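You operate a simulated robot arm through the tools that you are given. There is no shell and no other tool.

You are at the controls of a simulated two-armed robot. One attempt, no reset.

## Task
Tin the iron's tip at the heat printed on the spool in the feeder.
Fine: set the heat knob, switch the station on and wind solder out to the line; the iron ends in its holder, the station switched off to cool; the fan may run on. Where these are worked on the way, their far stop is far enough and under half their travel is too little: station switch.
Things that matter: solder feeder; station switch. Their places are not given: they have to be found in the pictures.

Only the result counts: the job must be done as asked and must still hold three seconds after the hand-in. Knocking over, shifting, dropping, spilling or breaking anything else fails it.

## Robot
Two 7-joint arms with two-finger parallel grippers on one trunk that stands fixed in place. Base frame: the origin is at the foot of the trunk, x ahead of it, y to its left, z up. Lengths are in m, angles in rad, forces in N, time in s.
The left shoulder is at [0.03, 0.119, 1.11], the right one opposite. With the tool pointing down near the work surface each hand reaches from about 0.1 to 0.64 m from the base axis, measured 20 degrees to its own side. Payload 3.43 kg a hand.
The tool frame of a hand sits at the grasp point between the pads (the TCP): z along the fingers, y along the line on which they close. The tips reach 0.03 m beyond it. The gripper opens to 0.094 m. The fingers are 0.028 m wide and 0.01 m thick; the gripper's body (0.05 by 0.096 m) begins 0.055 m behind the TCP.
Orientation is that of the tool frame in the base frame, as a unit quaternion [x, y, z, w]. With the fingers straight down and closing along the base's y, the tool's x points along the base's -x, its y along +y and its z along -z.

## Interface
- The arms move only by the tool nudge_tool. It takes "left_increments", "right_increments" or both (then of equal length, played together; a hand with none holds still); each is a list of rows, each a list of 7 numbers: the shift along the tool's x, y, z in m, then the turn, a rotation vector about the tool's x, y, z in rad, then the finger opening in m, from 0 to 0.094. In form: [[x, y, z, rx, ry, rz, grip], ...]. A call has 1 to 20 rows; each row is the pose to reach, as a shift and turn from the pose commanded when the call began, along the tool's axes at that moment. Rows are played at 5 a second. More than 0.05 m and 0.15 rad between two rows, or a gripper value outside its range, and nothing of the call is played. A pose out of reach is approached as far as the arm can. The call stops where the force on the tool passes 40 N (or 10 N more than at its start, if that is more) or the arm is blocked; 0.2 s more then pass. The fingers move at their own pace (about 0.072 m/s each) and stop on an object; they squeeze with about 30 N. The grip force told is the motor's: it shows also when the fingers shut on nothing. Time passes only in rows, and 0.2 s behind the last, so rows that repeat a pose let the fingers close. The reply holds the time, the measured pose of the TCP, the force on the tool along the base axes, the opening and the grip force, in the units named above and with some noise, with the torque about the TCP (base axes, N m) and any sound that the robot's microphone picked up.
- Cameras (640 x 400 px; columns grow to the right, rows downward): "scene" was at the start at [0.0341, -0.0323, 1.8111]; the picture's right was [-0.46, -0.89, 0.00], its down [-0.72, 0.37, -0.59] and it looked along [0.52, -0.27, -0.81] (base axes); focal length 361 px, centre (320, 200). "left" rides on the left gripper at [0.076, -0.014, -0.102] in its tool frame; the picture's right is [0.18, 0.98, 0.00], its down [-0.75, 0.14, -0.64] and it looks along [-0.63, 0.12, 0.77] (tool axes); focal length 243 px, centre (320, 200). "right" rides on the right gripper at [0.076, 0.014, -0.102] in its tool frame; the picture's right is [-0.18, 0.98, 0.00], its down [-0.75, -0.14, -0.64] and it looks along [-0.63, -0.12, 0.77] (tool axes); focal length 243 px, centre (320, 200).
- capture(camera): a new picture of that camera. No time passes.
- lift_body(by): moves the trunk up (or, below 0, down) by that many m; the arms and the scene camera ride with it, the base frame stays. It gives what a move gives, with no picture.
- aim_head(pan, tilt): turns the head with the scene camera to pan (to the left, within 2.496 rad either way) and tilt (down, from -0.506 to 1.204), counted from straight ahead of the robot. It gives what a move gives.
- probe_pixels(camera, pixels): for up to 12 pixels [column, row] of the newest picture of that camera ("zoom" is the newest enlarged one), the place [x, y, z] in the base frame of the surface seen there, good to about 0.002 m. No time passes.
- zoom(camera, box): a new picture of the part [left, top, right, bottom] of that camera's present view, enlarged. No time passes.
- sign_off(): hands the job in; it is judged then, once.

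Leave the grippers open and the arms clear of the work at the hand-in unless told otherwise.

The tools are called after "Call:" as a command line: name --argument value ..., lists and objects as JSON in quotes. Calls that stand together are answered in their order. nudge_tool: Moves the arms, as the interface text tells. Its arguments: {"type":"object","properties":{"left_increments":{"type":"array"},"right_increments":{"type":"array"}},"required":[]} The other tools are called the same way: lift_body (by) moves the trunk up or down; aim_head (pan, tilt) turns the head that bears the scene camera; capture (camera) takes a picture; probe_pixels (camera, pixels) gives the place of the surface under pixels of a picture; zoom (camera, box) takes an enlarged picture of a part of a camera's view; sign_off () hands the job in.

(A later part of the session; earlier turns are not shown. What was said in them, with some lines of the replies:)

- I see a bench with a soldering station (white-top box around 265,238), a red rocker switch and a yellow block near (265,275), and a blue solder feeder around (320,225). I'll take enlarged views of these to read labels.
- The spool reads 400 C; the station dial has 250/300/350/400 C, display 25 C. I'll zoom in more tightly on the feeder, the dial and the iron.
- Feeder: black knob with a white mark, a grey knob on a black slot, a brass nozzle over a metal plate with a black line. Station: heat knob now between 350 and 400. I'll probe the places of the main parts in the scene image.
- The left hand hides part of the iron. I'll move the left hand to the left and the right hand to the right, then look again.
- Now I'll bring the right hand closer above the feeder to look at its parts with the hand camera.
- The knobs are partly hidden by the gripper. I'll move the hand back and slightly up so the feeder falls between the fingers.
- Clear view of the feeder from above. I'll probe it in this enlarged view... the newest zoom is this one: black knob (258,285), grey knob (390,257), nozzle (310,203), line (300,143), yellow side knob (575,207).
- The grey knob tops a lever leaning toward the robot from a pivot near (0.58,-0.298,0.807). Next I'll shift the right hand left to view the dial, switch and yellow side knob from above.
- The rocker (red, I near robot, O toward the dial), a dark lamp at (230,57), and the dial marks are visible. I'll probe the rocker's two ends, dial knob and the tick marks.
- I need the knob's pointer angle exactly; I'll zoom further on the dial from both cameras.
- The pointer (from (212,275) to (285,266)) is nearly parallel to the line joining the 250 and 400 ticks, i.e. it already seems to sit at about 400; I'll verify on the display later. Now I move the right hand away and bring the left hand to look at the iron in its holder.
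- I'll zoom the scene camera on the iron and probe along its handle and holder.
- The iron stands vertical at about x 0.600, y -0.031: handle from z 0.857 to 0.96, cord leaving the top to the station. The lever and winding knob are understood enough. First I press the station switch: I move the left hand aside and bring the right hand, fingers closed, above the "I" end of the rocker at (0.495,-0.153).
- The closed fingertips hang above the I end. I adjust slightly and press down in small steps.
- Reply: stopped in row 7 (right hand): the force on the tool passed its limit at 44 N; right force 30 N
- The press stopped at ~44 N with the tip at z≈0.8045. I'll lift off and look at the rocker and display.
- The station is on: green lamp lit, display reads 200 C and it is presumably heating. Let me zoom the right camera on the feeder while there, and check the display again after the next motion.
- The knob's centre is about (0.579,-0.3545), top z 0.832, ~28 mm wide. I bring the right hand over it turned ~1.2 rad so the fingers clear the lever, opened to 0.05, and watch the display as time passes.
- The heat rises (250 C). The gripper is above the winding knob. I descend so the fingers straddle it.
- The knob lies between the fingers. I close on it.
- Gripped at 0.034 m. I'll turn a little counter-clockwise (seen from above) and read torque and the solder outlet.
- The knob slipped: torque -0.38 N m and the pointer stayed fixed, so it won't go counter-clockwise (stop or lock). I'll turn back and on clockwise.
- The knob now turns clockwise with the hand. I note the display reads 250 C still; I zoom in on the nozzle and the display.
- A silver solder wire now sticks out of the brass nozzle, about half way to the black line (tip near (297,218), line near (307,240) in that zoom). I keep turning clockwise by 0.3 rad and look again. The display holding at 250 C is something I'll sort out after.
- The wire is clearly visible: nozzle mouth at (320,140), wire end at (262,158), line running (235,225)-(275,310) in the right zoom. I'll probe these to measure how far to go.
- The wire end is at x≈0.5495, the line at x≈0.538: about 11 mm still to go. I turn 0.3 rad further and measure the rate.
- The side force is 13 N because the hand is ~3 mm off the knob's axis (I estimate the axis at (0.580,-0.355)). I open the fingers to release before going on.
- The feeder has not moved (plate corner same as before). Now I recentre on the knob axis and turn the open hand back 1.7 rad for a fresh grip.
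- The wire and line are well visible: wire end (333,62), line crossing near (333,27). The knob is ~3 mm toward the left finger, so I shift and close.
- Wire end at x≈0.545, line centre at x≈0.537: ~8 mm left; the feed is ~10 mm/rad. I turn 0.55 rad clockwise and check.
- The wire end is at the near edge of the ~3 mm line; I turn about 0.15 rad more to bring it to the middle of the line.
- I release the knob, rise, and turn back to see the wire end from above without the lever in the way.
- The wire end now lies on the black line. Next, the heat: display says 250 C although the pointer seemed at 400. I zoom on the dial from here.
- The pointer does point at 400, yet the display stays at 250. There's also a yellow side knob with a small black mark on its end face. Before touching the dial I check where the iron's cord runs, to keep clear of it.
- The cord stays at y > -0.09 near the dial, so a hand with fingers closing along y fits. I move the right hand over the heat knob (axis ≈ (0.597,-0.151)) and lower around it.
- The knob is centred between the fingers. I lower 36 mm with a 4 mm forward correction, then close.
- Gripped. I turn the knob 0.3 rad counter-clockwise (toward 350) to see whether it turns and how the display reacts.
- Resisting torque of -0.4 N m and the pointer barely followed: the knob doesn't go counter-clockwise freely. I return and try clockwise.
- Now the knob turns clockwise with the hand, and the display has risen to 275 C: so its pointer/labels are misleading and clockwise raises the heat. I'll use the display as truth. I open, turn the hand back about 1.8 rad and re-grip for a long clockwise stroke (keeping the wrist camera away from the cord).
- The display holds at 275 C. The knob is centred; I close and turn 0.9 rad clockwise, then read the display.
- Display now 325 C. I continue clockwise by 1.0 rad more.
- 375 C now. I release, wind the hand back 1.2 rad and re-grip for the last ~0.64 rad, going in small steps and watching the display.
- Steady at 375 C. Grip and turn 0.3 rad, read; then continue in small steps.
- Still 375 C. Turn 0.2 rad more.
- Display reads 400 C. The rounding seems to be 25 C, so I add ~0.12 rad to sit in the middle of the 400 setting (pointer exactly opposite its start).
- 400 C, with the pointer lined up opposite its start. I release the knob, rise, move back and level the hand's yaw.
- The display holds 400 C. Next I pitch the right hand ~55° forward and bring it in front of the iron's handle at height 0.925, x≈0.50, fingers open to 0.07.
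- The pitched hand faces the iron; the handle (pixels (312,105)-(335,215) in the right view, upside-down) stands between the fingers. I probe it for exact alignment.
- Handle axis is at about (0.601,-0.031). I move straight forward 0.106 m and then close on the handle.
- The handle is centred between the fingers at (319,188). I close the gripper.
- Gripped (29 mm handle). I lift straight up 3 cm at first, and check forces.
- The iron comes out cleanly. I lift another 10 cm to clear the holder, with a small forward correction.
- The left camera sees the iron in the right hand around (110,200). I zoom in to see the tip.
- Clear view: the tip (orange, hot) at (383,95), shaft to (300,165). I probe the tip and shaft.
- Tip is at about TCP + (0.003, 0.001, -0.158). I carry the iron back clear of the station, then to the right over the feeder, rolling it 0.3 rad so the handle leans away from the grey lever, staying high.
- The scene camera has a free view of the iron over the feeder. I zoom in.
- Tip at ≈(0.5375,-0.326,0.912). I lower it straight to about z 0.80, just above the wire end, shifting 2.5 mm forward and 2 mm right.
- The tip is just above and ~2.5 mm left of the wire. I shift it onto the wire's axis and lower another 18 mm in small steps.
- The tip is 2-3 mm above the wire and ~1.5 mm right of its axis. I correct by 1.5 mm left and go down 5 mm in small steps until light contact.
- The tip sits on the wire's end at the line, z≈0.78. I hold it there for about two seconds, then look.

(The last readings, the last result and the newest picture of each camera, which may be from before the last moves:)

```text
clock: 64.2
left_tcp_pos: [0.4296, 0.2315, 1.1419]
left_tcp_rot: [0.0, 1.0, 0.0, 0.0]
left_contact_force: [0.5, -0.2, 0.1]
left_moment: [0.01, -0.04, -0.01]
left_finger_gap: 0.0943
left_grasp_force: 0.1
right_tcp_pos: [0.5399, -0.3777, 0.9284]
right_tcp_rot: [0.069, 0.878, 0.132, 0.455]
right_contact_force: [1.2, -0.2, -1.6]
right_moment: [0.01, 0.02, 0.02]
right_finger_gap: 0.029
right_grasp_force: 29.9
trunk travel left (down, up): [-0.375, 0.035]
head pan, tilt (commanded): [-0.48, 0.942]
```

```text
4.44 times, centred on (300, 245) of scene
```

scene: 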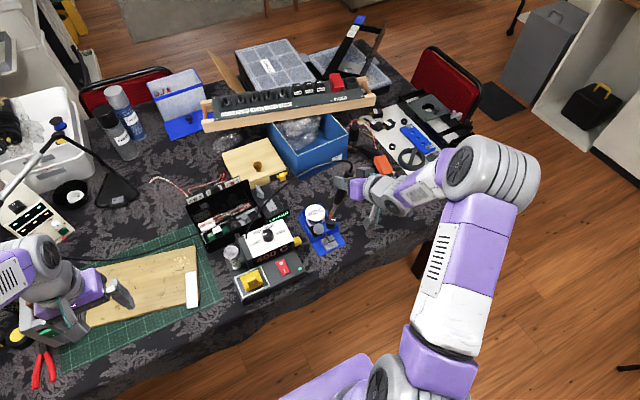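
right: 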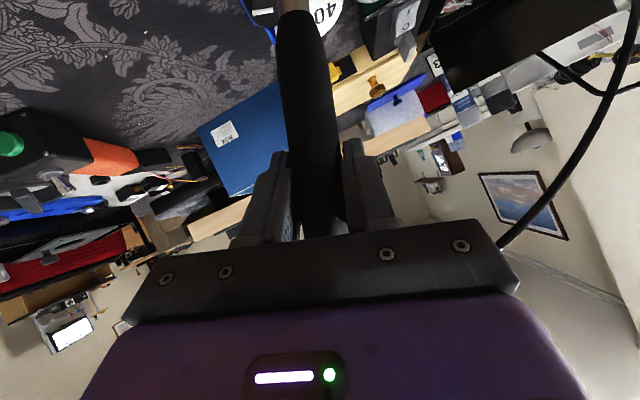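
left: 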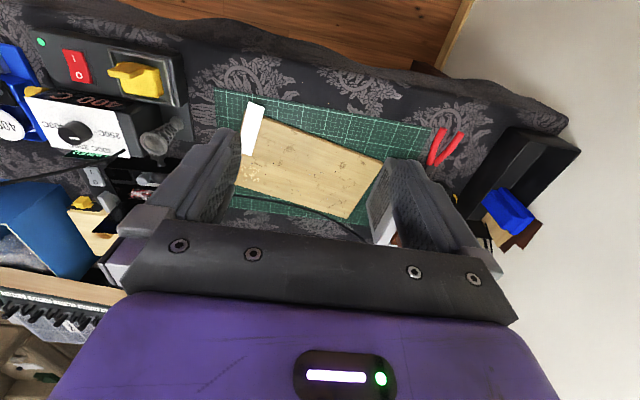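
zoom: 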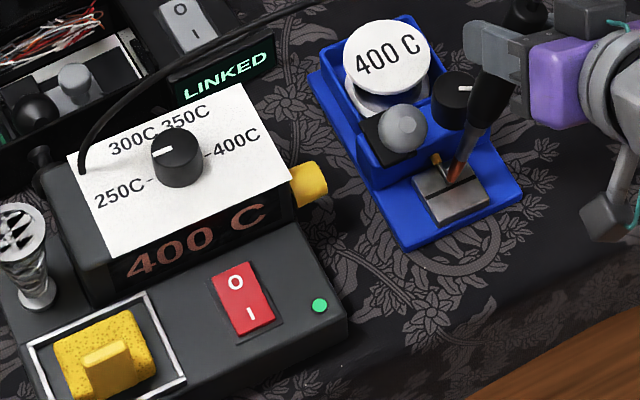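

No visible change yet; the tip seems to sit about 1.5-2 mm right of the wire's axis. I move it 2 mm left, 1 mm in and 2 mm down to press on the wire itself.

Call:
nudge_tool --right_increments '[[0.0007, 0.0007, 0.0012, 0, 0, 0, 0.0], [0.0015, 0.0013, 0.0023, 0, 0, 0, 0.0], [0.0015, 0.0013, 0.0023, 0, 0, 0, 0.0], [0.0015, 0.0013, 0.0023, 0, 0, 0, 0.0], [0.0015, 0.0013, 0.0023, 0, 0, 0, 0.0]]'

Call:
zoom --camera "scene" --box '[324, 232, 334, 244]'

```text
clock: 65.4
left_tcp_pos: [0.4284, 0.2319, 1.1418]
left_tcp_rot: [0.0, 1.0, -0.001, 0.001]
left_contact_force: [-0.6, 0.5, 0.0]
left_moment: [0.04, -0.01, 0.0]
left_finger_gap: 0.0941
left_grasp_force: 0.0
right_tcp_pos: [0.5404, -0.3763, 0.9277]
right_tcp_rot: [0.068, 0.877, 0.133, 0.457]
right_contact_force: [-0.2, -5.1, 11.7]
right_moment: [-0.13, 0.06, -0.02]
right_finger_gap: 0.0289
right_grasp_force: 29.5
trunk travel left (down, up): [-0.375, 0.035]
head pan, tilt (commanded): [-0.48, 0.942]
```

```text
16.00 times, centred on (329, 238) of scene
```

zoom: 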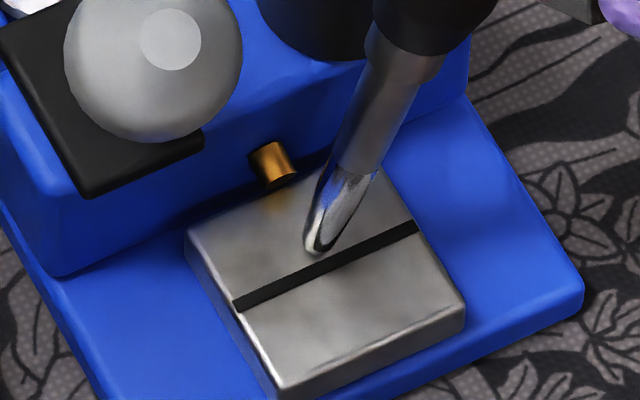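

The wire melted onto the tip, which is now shiny silver: tinned. I lift the iron straight up 13.5 cm.

Call:
nudge_tool --right_increments '[[-0.0234, 0.0089, -0.0165, 0, 0, 0, 0.0], [-0.0546, 0.0207, -0.0386, 0, 0, 0, 0.0], [-0.0859, 0.0325, -0.0606, 0, 0, 0, 0.0], [-0.1054, 0.0399, -0.0744, 0, 0, 0, 0.0], [-0.1054, 0.0399, -0.0744, 0, 0, 0, 0.0]]'

Call:
zoom --camera "scene" --box '[290, 180, 380, 260]'

```text
clock: 66.6
left_tcp_pos: [0.4305, 0.2321, 1.1413]
left_tcp_rot: [-0.001, 1.0, 0.001, 0.0]
left_contact_force: [0.9, -0.3, -0.4]
left_moment: [-0.02, 0.0, 0.02]
left_finger_gap: 0.0938
left_grasp_force: 0.2
right_tcp_pos: [0.5413, -0.3776, 1.0604]
right_tcp_rot: [0.069, 0.878, 0.133, 0.455]
right_contact_force: [0.0, -0.6, -0.6]
right_moment: [0.03, 0.02, 0.02]
right_finger_gap: 0.0289
right_grasp_force: 30.4
trunk travel left (down, up): [-0.375, 0.035]
head pan, tilt (commanded): [-0.48, 0.942]
```

```text
5.00 times, centred on (335, 220) of scene
```

zoom: 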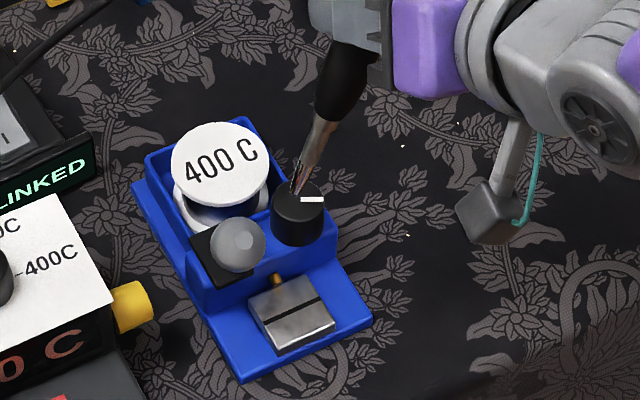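

The tip is silver and the feeder has not moved. I carry the iron back along the reverse path to above its holder.

Call:
nudge_tool --right_increments '[[0.0084, 0.0334, 0.006, 0.0216, 0, -0.0306, 0.0], [0.0193, 0.0764, 0.0136, 0.0433, 0, -0.0613, 0.0], [0.0302, 0.1194, 0.0213, 0.0649, 0, -0.0919, 0.0], [0.041, 0.1624, 0.029, 0.0865, 0, -0.1225, 0.0], [0.0519, 0.2054, 0.0367, 0.1081, 0, -0.1531, 0.0], [0.0628, 0.2484, 0.0443, 0.1298, 0, -0.1838, 0.0], [0.0724, 0.2866, 0.0512, 0.1514, 0, -0.2144, 0.0], [0.0827, 0.3272, 0.0584, 0.173, 0, -0.245, 0.0], [0.0654, 0.3272, 0.0829, 0.173, 0, -0.245, 0.0], [0.0472, 0.3272, 0.1087, 0.173, 0, -0.245, 0.0], [0.0472, 0.3272, 0.1087, 0.173, 0, -0.245, 0.0]]'

Call:
capture --camera "left"

Call:
zoom --camera "left" --box '[40, 130, 200, 260]'

```text
clock: 69.0
left_tcp_pos: [0.4299, 0.2321, 1.1409]
left_tcp_rot: [0.0, 1.0, 0.0, 0.0]
left_contact_force: [0.2, -0.6, -0.1]
left_moment: [0.03, -0.01, 0.0]
left_finger_gap: 0.0939
left_grasp_force: 0.0
right_tcp_pos: [0.6029, -0.0357, 1.06]
right_tcp_rot: [0.0, 0.888, 0.0, 0.459]
right_contact_force: [0.9, -0.6, -1.6]
right_moment: [0.01, -0.01, 0.02]
right_finger_gap: 0.0288
right_grasp_force: 29.5
trunk travel left (down, up): [-0.375, 0.035]
head pan, tilt (commanded): [-0.48, 0.942]
```

```text
taken
```

left: 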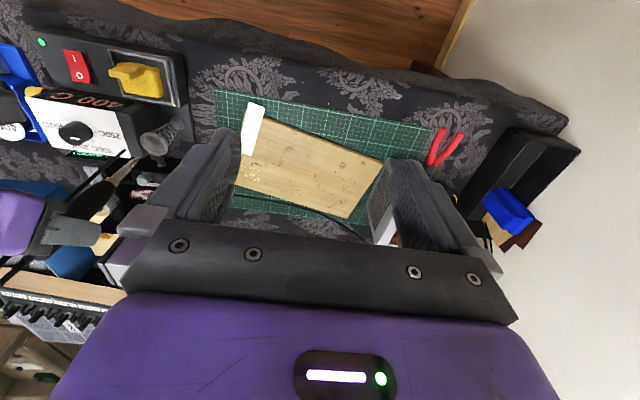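

```text
3.08 times, centred on (120, 195) of left
```

zoom: 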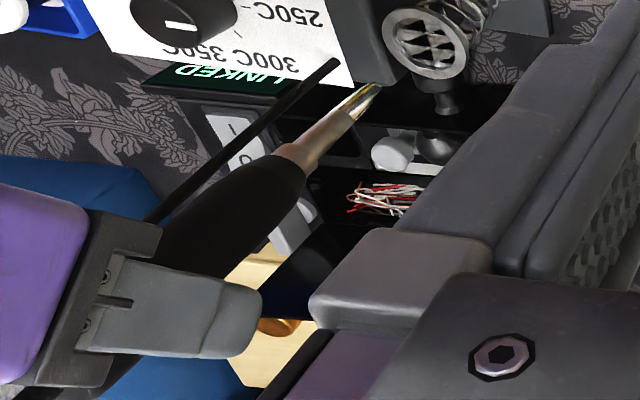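

The tip is clearly tinned. I probe the iron's axis and the holder ring to line them up.

Call:
probe_pixels --camera "zoom" --pixels '[[376, 90], [370, 97], [358, 110], [340, 128], [318, 148], [300, 162], [285, 180], [250, 215], [430, 20], [425, 62], [395, 45], [463, 45]]'

Call:
capture --camera "right"

Call:
zoom --camera "left" --box '[130, 110, 190, 170]'

```text
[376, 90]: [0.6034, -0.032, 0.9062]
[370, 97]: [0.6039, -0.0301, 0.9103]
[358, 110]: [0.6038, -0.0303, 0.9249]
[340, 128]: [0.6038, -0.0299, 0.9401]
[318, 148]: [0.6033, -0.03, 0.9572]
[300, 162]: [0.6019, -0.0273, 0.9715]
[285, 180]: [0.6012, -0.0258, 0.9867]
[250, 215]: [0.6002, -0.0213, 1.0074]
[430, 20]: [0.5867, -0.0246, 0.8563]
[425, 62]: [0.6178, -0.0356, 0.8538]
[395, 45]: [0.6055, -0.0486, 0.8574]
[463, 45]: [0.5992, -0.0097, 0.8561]
```

```text
taken
```

right: 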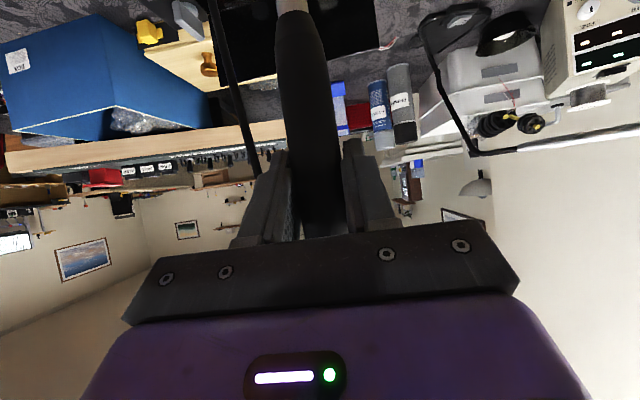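

```text
6.67 times, centred on (160, 140) of left
```

zoom: 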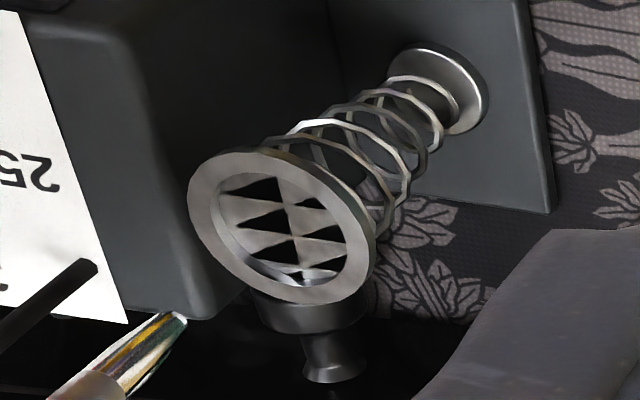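

Holder ring centre ≈ (0.602,-0.030); the tip is within a few mm of it. I lower 35 mm with a small correction so the tip is just above the ring, then compare.

Call:
nudge_tool --right_increments '[[0.0146, 0.0025, 0.0097, 0, 0, 0, 0.0], [0.0292, 0.0025, 0.0194, 0, 0, 0, 0.0], [0.0292, 0.0025, 0.0194, 0, 0, 0, 0.0]]'

Call:
zoom --camera "left" --box '[110, 100, 190, 180]'

Call:
zoom --camera "scene" --box '[200, 190, 300, 290]'

```text
clock: 69.8
left_tcp_pos: [0.4297, 0.2321, 1.1415]
left_tcp_rot: [0.0, 1.0, 0.0, 0.0]
left_contact_force: [1.2, 0.2, 0.0]
left_moment: [-0.01, 0.01, 0.0]
left_finger_gap: 0.094
left_grasp_force: 0.0
right_tcp_pos: [0.6013, -0.0319, 1.0257]
right_tcp_rot: [0.0, 0.888, 0.0, 0.459]
right_contact_force: [0.9, -0.4, 0.0]
right_moment: [0.0, 0.01, 0.02]
right_finger_gap: 0.0288
right_grasp_force: 30.1
trunk travel left (down, up): [-0.375, 0.035]
head pan, tilt (commanded): [-0.48, 0.942]
```

```text
5.00 times, centred on (150, 140) of left
```

zoom: 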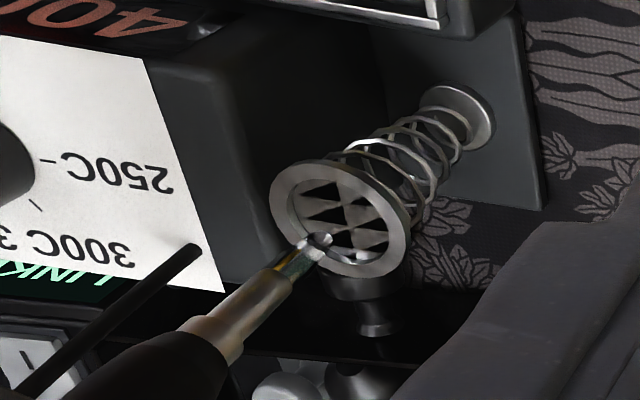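

```text
4.00 times, centred on (250, 240) of scene
```

zoom: 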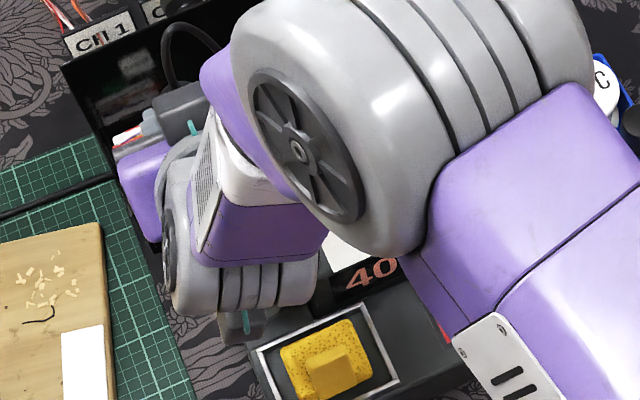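

The tip is nearly over the ring centre (about 2 mm forward). I correct 2 mm back and lower into the holder, slowing near the end.

Call:
nudge_tool --right_increments '[[0.0094, 0.0007, 0.0042, 0, 0, 0, 0.0], [0.0257, 0.0007, 0.0157, 0, 0, 0, 0.0], [0.0421, 0.0007, 0.0273, 0, 0, 0, 0.0]]'

Call:
zoom --camera "left" --box '[110, 90, 200, 180]'

```text
clock: 70.6
left_tcp_pos: [0.4283, 0.2309, 1.142]
left_tcp_rot: [-0.001, 1.0, -0.001, 0.0]
left_contact_force: [-0.5, -0.1, -1.0]
left_moment: [0.01, 0.01, -0.02]
left_finger_gap: 0.094
left_grasp_force: 0.0
right_tcp_pos: [0.5999, -0.0312, 0.9749]
right_tcp_rot: [0.0, 0.888, 0.0, 0.46]
right_contact_force: [-0.4, -0.6, -0.9]
right_moment: [0.01, -0.01, 0.03]
right_finger_gap: 0.029
right_grasp_force: 30.3
trunk travel left (down, up): [-0.375, 0.035]
head pan, tilt (commanded): [-0.48, 0.942]
```

```text
4.44 times, centred on (155, 135) of left
```

zoom: 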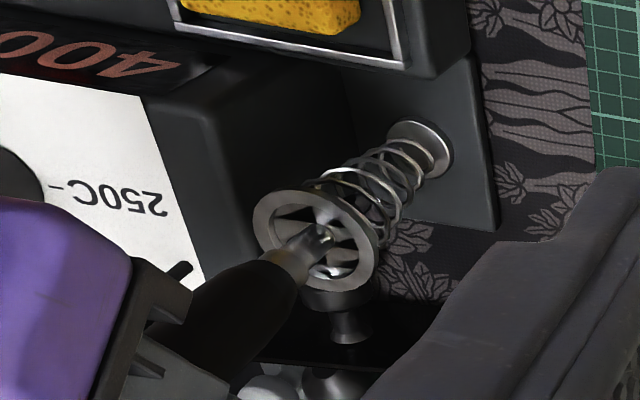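

The shaft is in the ring, no contact force. I lower the rest of the way slowly.

Call:
nudge_tool --right_increments '[[0.0163, 0, 0.0115, 0, 0, 0, 0.0], [0.0286, 0, 0.0202, 0, 0, 0, 0.0], [0.0343, 0, 0.0242, 0, 0, 0, 0.0], [0.0376, 0, 0.0265, 0, 0, 0, 0.0], [0.0392, 0, 0.0277, 0, 0, 0, 0.0]]'

Call:
zoom --camera "left" --box '[90, 80, 210, 200]'

Call:
capture --camera "right"

```text
clock: 71.8
left_tcp_pos: [0.4297, 0.2309, 1.1411]
left_tcp_rot: [0.0, 1.0, 0.0, 0.0]
left_contact_force: [-0.1, -0.1, 0.3]
left_moment: [0.0, 0.01, 0.01]
left_finger_gap: 0.0941
left_grasp_force: 0.1
right_tcp_pos: [0.5998, -0.0315, 0.9269]
right_tcp_rot: [0.0, 0.888, -0.001, 0.46]
right_contact_force: [0.1, 0.0, -0.4]
right_moment: [-0.02, -0.02, 0.01]
right_finger_gap: 0.0292
right_grasp_force: 30.2
trunk travel left (down, up): [-0.375, 0.035]
head pan, tilt (commanded): [-0.48, 0.942]
```

```text
3.33 times, centred on (150, 140) of left
```

zoom: 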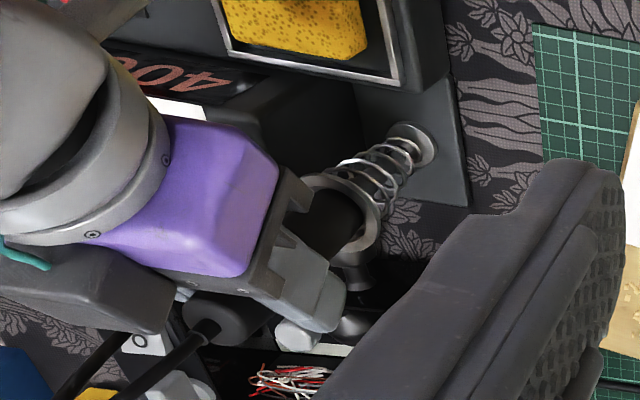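

```text
taken
```

right: 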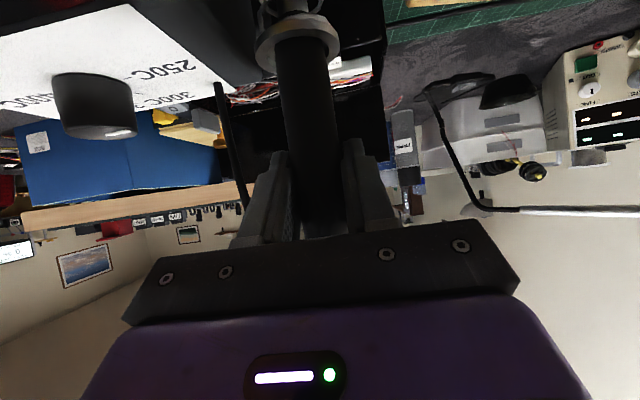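

The iron is at its original seating height with no contact force. I lower 2 mm more to feel the seat before opening.

Call:
nudge_tool --right_increments '[[0.0008, 0, 0.0006, 0, 0, 0, 0.0], [0.0016, 0, 0.0012, 0, 0, 0, 0.0], [0.0024, 0, 0.0017, 0, 0, 0, 0.0]]'

```text
clock: 72.6
left_tcp_pos: [0.4296, 0.2317, 1.1418]
left_tcp_rot: [0.0, 1.0, 0.0, 0.001]
left_contact_force: [1.3, -0.1, -0.3]
left_moment: [0.01, 0.01, -0.01]
left_finger_gap: 0.0939
left_grasp_force: 0.1
right_tcp_pos: [0.5997, -0.0301, 0.9271]
right_tcp_rot: [0.0, 0.887, 0.0, 0.462]
right_contact_force: [-3.7, -0.6, 11.5]
right_moment: [-0.09, 0.55, -0.02]
right_finger_gap: 0.0289
right_grasp_force: 29.9
trunk travel left (down, up): [-0.375, 0.035]
head pan, tilt (commanded): [-0.48, 0.942]
```

It seats (11.5 N). I relieve the pressure by ~1.5 mm, open the fingers, and back off horizontally.

Call:
nudge_tool --right_increments '[[-0.0014, 0, -0.001, 0, 0, 0, 0.0], [-0.0014, 0, -0.001, 0, 0, 0, 0.04], [-0.0014, 0, -0.001, 0, 0, 0, 0.07], [-0.0014, 0, -0.001, 0, 0, 0, 0.07], [0.0101, 0, -0.0173, 0, 0, 0, 0.07], [0.0274, 0, -0.0418, 0, 0, 0, 0.07], [0.0505, 0, -0.0745, 0, 0, 0, 0.07], [0.0678, 0, -0.099, 0, 0, 0, 0.07]]'

Call:
capture --camera "right"

Call:
zoom --camera "left" --box '[90, 80, 210, 200]'

Call:
zoom --camera "scene" --box '[200, 190, 320, 290]'

```text
clock: 74.4
left_tcp_pos: [0.4298, 0.2313, 1.1425]
left_tcp_rot: [0.0, 1.0, 0.0, 0.0]
left_contact_force: [-0.2, -0.1, 0.5]
left_moment: [0.02, 0.0, 0.02]
left_finger_gap: 0.0941
left_grasp_force: 0.0
right_tcp_pos: [0.4772, -0.0295, 0.9243]
right_tcp_rot: [0.001, 0.888, 0.0, 0.46]
right_contact_force: [-0.5, -0.7, 0.7]
right_moment: [0.0, 0.01, 0.0]
right_finger_gap: 0.07
right_grasp_force: 0.0
trunk travel left (down, up): [-0.375, 0.035]
head pan, tilt (commanded): [-0.48, 0.942]
```

```text
taken
```

right: 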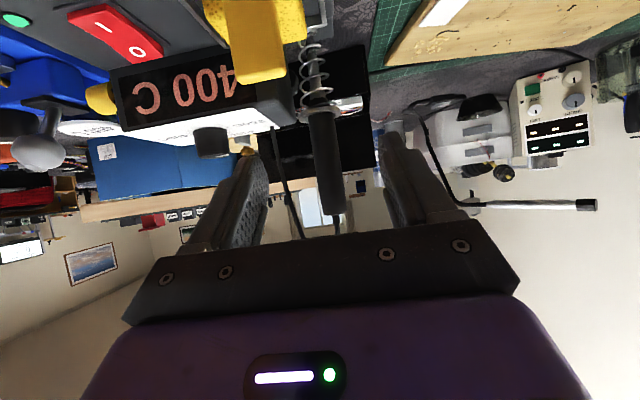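

```text
3.33 times, centred on (150, 140) of left
```

zoom: 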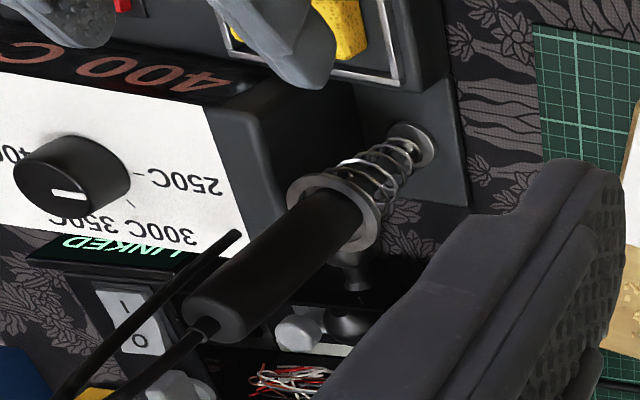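

```text
4.00 times, centred on (260, 240) of scene
```

zoom: 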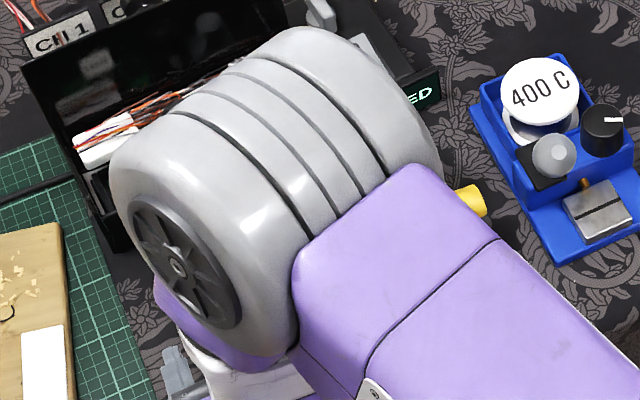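

The iron stands upright in its holder again. Now to switch off: I raise the right hand, level it, close the fingers and go above the "O" end of the rocker at about (0.530,-0.154).

Call:
nudge_tool --right_increments '[[-0.0327, 0, -0.0231, 0, 0, 0, 0.07], [-0.0654, 0, -0.0462, 0, 0.1, 0, 0.07], [-0.0899, -0.02, -0.0635, 0, 0.24, 0, 0.05], [-0.098, -0.05, -0.0692, 0, 0.38, 0, 0.03], [-0.098, -0.08, -0.0692, 0, 0.52, 0, 0.0], [-0.098, -0.11, -0.0692, 0, 0.66, 0, 0.0], [-0.1095, -0.1245, -0.0529, 0, 0.8, 0, 0.0], [-0.1211, -0.1245, -0.0365, 0, 0.94, 0, 0.0], [-0.1286, -0.1245, -0.0259, 0, 0.956, 0, 0.0], [-0.1286, -0.1245, -0.0259, 0, 0.956, 0, 0.0]]'

Call:
capture --camera "right"

Call:
zoom --camera "right" --box '[220, 60, 420, 200]'

```text
clock: 76.6
left_tcp_pos: [0.4306, 0.2321, 1.1408]
left_tcp_rot: [0.0, 1.0, 0.0, 0.0]
left_contact_force: [-0.7, -0.6, 0.4]
left_moment: [0.0, 0.0, 0.0]
left_finger_gap: 0.0937
left_grasp_force: 0.0
right_tcp_pos: [0.5308, -0.1559, 1.0444]
right_tcp_rot: [0.0, 1.0, 0.0, -0.001]
right_contact_force: [0.8, -0.4, -1.3]
right_moment: [0.03, -0.01, -0.02]
right_finger_gap: 0.0
right_grasp_force: 30.0
trunk travel left (down, up): [-0.375, 0.035]
head pan, tilt (commanded): [-0.48, 0.942]
```

```text
taken
```

right: 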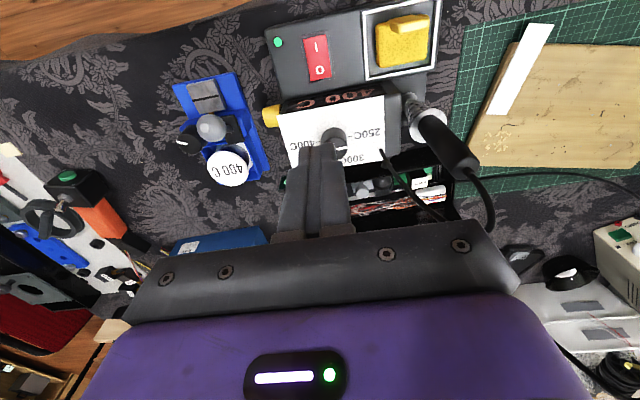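

```text
2.86 times, centred on (320, 130) of right
```

zoom: 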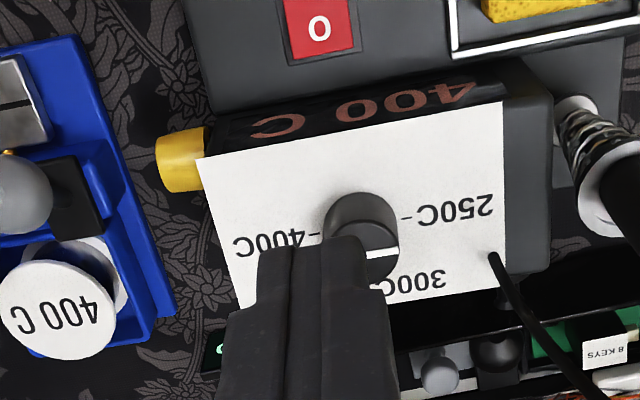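

I probe the rocker's O end and the display face to check clearances.

Call:
probe_pixels --camera "right" --pixels '[[318, 73], [319, 78], [317, 62], [314, 45], [313, 38], [322, 88], [330, 94], [335, 98], [345, 105], [300, 60]]'

```text
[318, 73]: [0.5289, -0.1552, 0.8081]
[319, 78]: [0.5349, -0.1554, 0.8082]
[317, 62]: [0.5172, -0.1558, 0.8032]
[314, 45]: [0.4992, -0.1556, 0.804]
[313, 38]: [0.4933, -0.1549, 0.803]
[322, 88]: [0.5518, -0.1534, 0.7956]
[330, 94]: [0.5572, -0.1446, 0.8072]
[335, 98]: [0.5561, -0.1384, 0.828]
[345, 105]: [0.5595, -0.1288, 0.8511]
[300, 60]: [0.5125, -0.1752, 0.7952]
```

O end stands raised at z 0.808. I descend above it and press in small steps.

Call:
nudge_tool --right_increments '[[0, 0, 0.045, 0, 0, 0, 0], [0, 0, 0.09, 0, 0, 0, 0], [0, 0, 0.135, 0, 0, 0, 0], [0, 0, 0.175, 0, 0, 0, 0], [0, 0, 0.195, 0, 0, 0, 0], [0, 0, 0.202, 0, 0, 0, 0], [0, 0, 0.206, 0, 0, 0, 0], [0, 0, 0.209, 0, 0, 0, 0], [0, 0, 0.212, 0, 0, 0, 0], [0, 0, 0.214, 0, 0, 0, 0], [0, 0, 0.216, 0, 0, 0, 0]]'

Call:
capture --camera "right"

```text
clock: 79.0
left_tcp_pos: [0.4278, 0.2322, 1.144]
left_tcp_rot: [0.0, 1.0, 0.0, 0.002]
left_contact_force: [-0.1, -0.2, -0.1]
left_moment: [-0.03, -0.02, 0.0]
left_finger_gap: 0.0939
left_grasp_force: 0.0
right_tcp_pos: [0.5325, -0.1555, 0.8327]
right_tcp_rot: [0.0, 1.0, 0.0, 0.003]
right_contact_force: [-4.9, 0.3, 32.9]
right_moment: [0.01, 0.63, -0.12]
right_finger_gap: 0.0
right_grasp_force: 29.8
trunk travel left (down, up): [-0.375, 0.035]
head pan, tilt (commanded): [-0.48, 0.942]
```

```text
taken
```

right: 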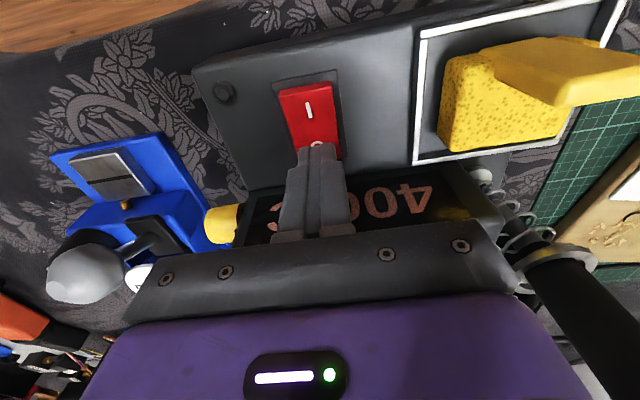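

The lamp at (222,92) is dark: the station is off. I lift away, retreat to the right side and open the gripper, then check everything.

Call:
nudge_tool --right_increments '[[0, 0, -0.02, 0, 0, 0, 0], [0, 0, -0.06, 0, 0, 0, 0], [0, 0, -0.1, 0, 0, 0, 0], [0.02, -0.02, -0.14, 0, 0, 0, 0], [0.04, -0.06, -0.18, 0, 0, 0, 0.02], [0.06, -0.1, -0.2, 0, 0, 0, 0.05], [0.08, -0.14, -0.22, 0, 0, 0, 0.094], [0.1, -0.18, -0.24, 0, 0, 0, 0.094], [0.12, -0.22, -0.26, 0, 0, 0, 0.094], [0.14, -0.26, -0.27, 0, 0, 0, 0.094]]'

Call:
capture --camera "scene"

Call:
zoom --camera "scene" --box '[200, 180, 360, 300]'

Call:
zoom --camera "left" --box '[20, 20, 220, 200]'

```text
refused: row 5 steps farther than a row can; nothing moved
```

```text
taken
```

scene: 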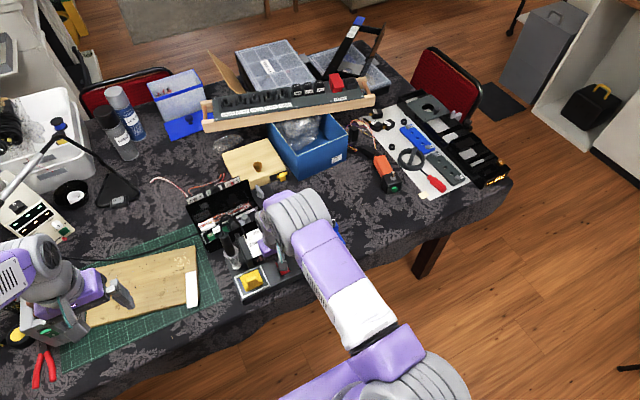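

```text
3.33 times, centred on (280, 240) of scene
```

zoom: 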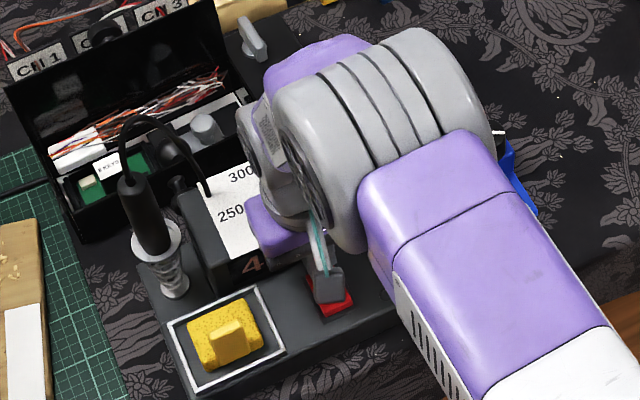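

```text
2.22 times, centred on (120, 110) of left
```

zoom: 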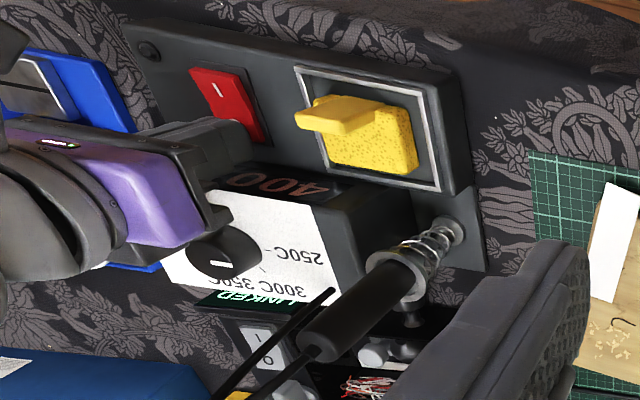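

The step size was too big and nothing moved. I repeat the retreat in smaller steps.

Call:
nudge_tool --right_increments '[[0, 0, -0.02, 0, 0, 0, 0], [0, 0, -0.06, 0, 0, 0, 0], [0, 0, -0.1, 0, 0, 0, 0], [0.01, -0.01, -0.14, 0, 0, 0, 0], [0.025, -0.03, -0.175, 0, 0, 0, 0.02], [0.04, -0.06, -0.2, 0, 0, 0, 0.05], [0.055, -0.1, -0.21, 0, 0, 0, 0.094], [0.07, -0.14, -0.22, 0, 0, 0, 0.094], [0.085, -0.18, -0.23, 0, 0, 0, 0.094], [0.1, -0.22, -0.24, 0, 0, 0, 0.094], [0.115, -0.26, -0.25, 0, 0, 0, 0.094]]'

Call:
capture --camera "scene"

Call:
zoom --camera "scene" --box '[200, 180, 360, 300]'

Call:
zoom --camera "left" --box '[20, 20, 220, 200]'

```text
clock: 81.4
left_tcp_pos: [0.428, 0.2308, 1.1421]
left_tcp_rot: [0.0, 1.0, 0.0, 0.001]
left_contact_force: [0.2, -0.2, 1.1]
left_moment: [0.03, -0.01, -0.03]
left_finger_gap: 0.0939
left_grasp_force: 0.1
right_tcp_pos: [0.4158, -0.4147, 1.0818]
right_tcp_rot: [-0.001, 1.0, 0.001, 0.0]
right_contact_force: [-0.6, 0.4, 0.4]
right_moment: [-0.01, 0.02, 0.0]
right_finger_gap: 0.0944
right_grasp_force: 0.1
trunk travel left (down, up): [-0.375, 0.035]
head pan, tilt (commanded): [-0.48, 0.942]
```

```text
taken
```

scene: 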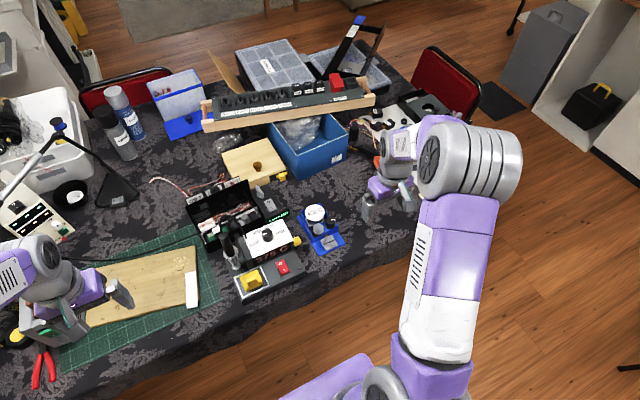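

```text
3.33 times, centred on (280, 240) of scene
```

zoom: 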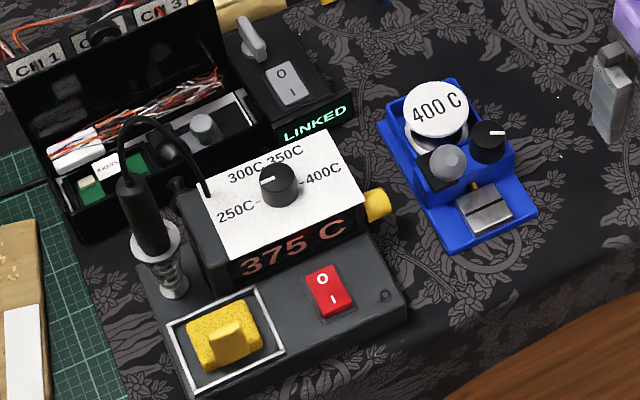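

```text
2.22 times, centred on (120, 110) of left
```

zoom: 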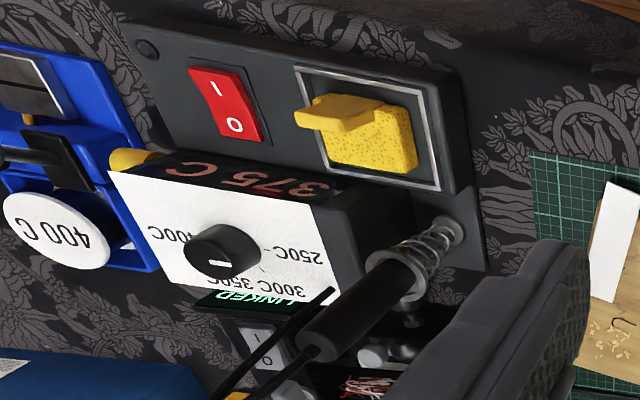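

The station is off (lamp dark, display falling to 375 C), the iron is in its holder. I re-probe the same scene pixels as at the start to confirm nothing shifted, and check the tip.

Call:
probe_pixels --camera "scene" --pixels '[[282, 267], [250, 280], [294, 241], [315, 212], [327, 219], [319, 228], [327, 242], [241, 252], [272, 195], [261, 185]]'

Call:
zoom --camera "scene" --box '[215, 215, 265, 275]'

Call:
zoom --camera "left" --box '[120, 80, 220, 180]'

```text
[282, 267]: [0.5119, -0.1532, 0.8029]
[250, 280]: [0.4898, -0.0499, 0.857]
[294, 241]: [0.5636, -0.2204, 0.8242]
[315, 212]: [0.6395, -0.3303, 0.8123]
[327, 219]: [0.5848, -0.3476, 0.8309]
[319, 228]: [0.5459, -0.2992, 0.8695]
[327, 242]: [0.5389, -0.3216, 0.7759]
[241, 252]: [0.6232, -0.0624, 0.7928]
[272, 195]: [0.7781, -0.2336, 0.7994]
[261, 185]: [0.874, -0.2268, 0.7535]
```

```text
6.67 times, centred on (240, 245) of scene
```

zoom: 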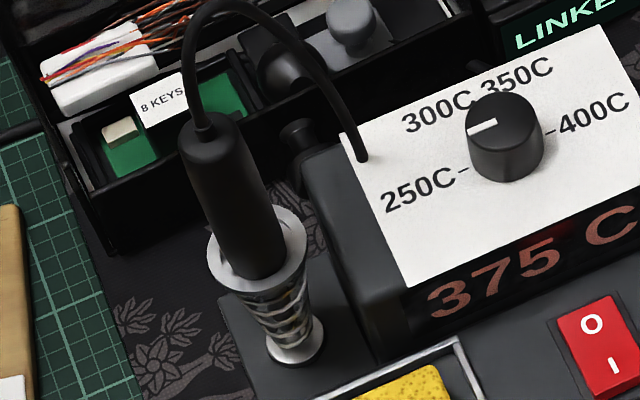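

```text
4.00 times, centred on (170, 130) of left
```

zoom: 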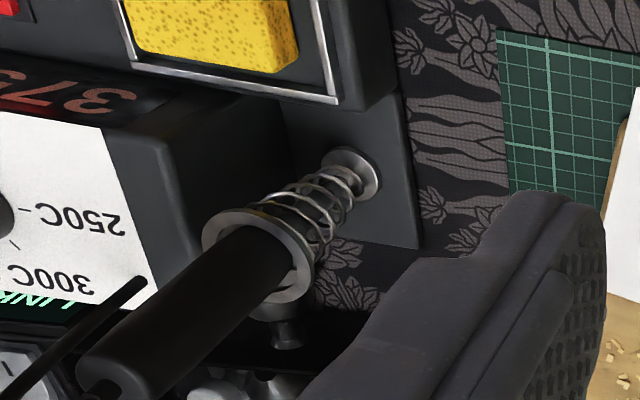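

Everything sits where it was at the start. The tip is tinned, the iron is seated in its holder, and the station is off and cooling. Both grippers are open and clear, so I hand the job in.

Call:
sign_off

```text
The job is handed in.
```

I tinned the iron's tip at 400 C, the heat printed on the spool, and handed the job in. The result of the judging wasn't shown to me.

- **Heat:** the dial pointer was misleading. It pointed at 400 from the start, but the station only heated to 250 C. I turned the knob clockwise until the display read 400 C; the display changes in steps of about 25 C, so I aimed for the middle of the 400 step.
- **Solder:** I wound the wire out to the line on the feeder's plate and held the tip against it. The wire melted and the tip turned silver.
- **Iron:** it is back in its holder, fully seated.
- **Station:** it is switched off with its lamp dark. The display had dropped to 375 C when I last looked.
- **Surroundings:** I checked the feeder, station, sponge and nearby items against their starting positions, and none had moved. I did not touch the fan. Both grippers are open and the arms are clear.
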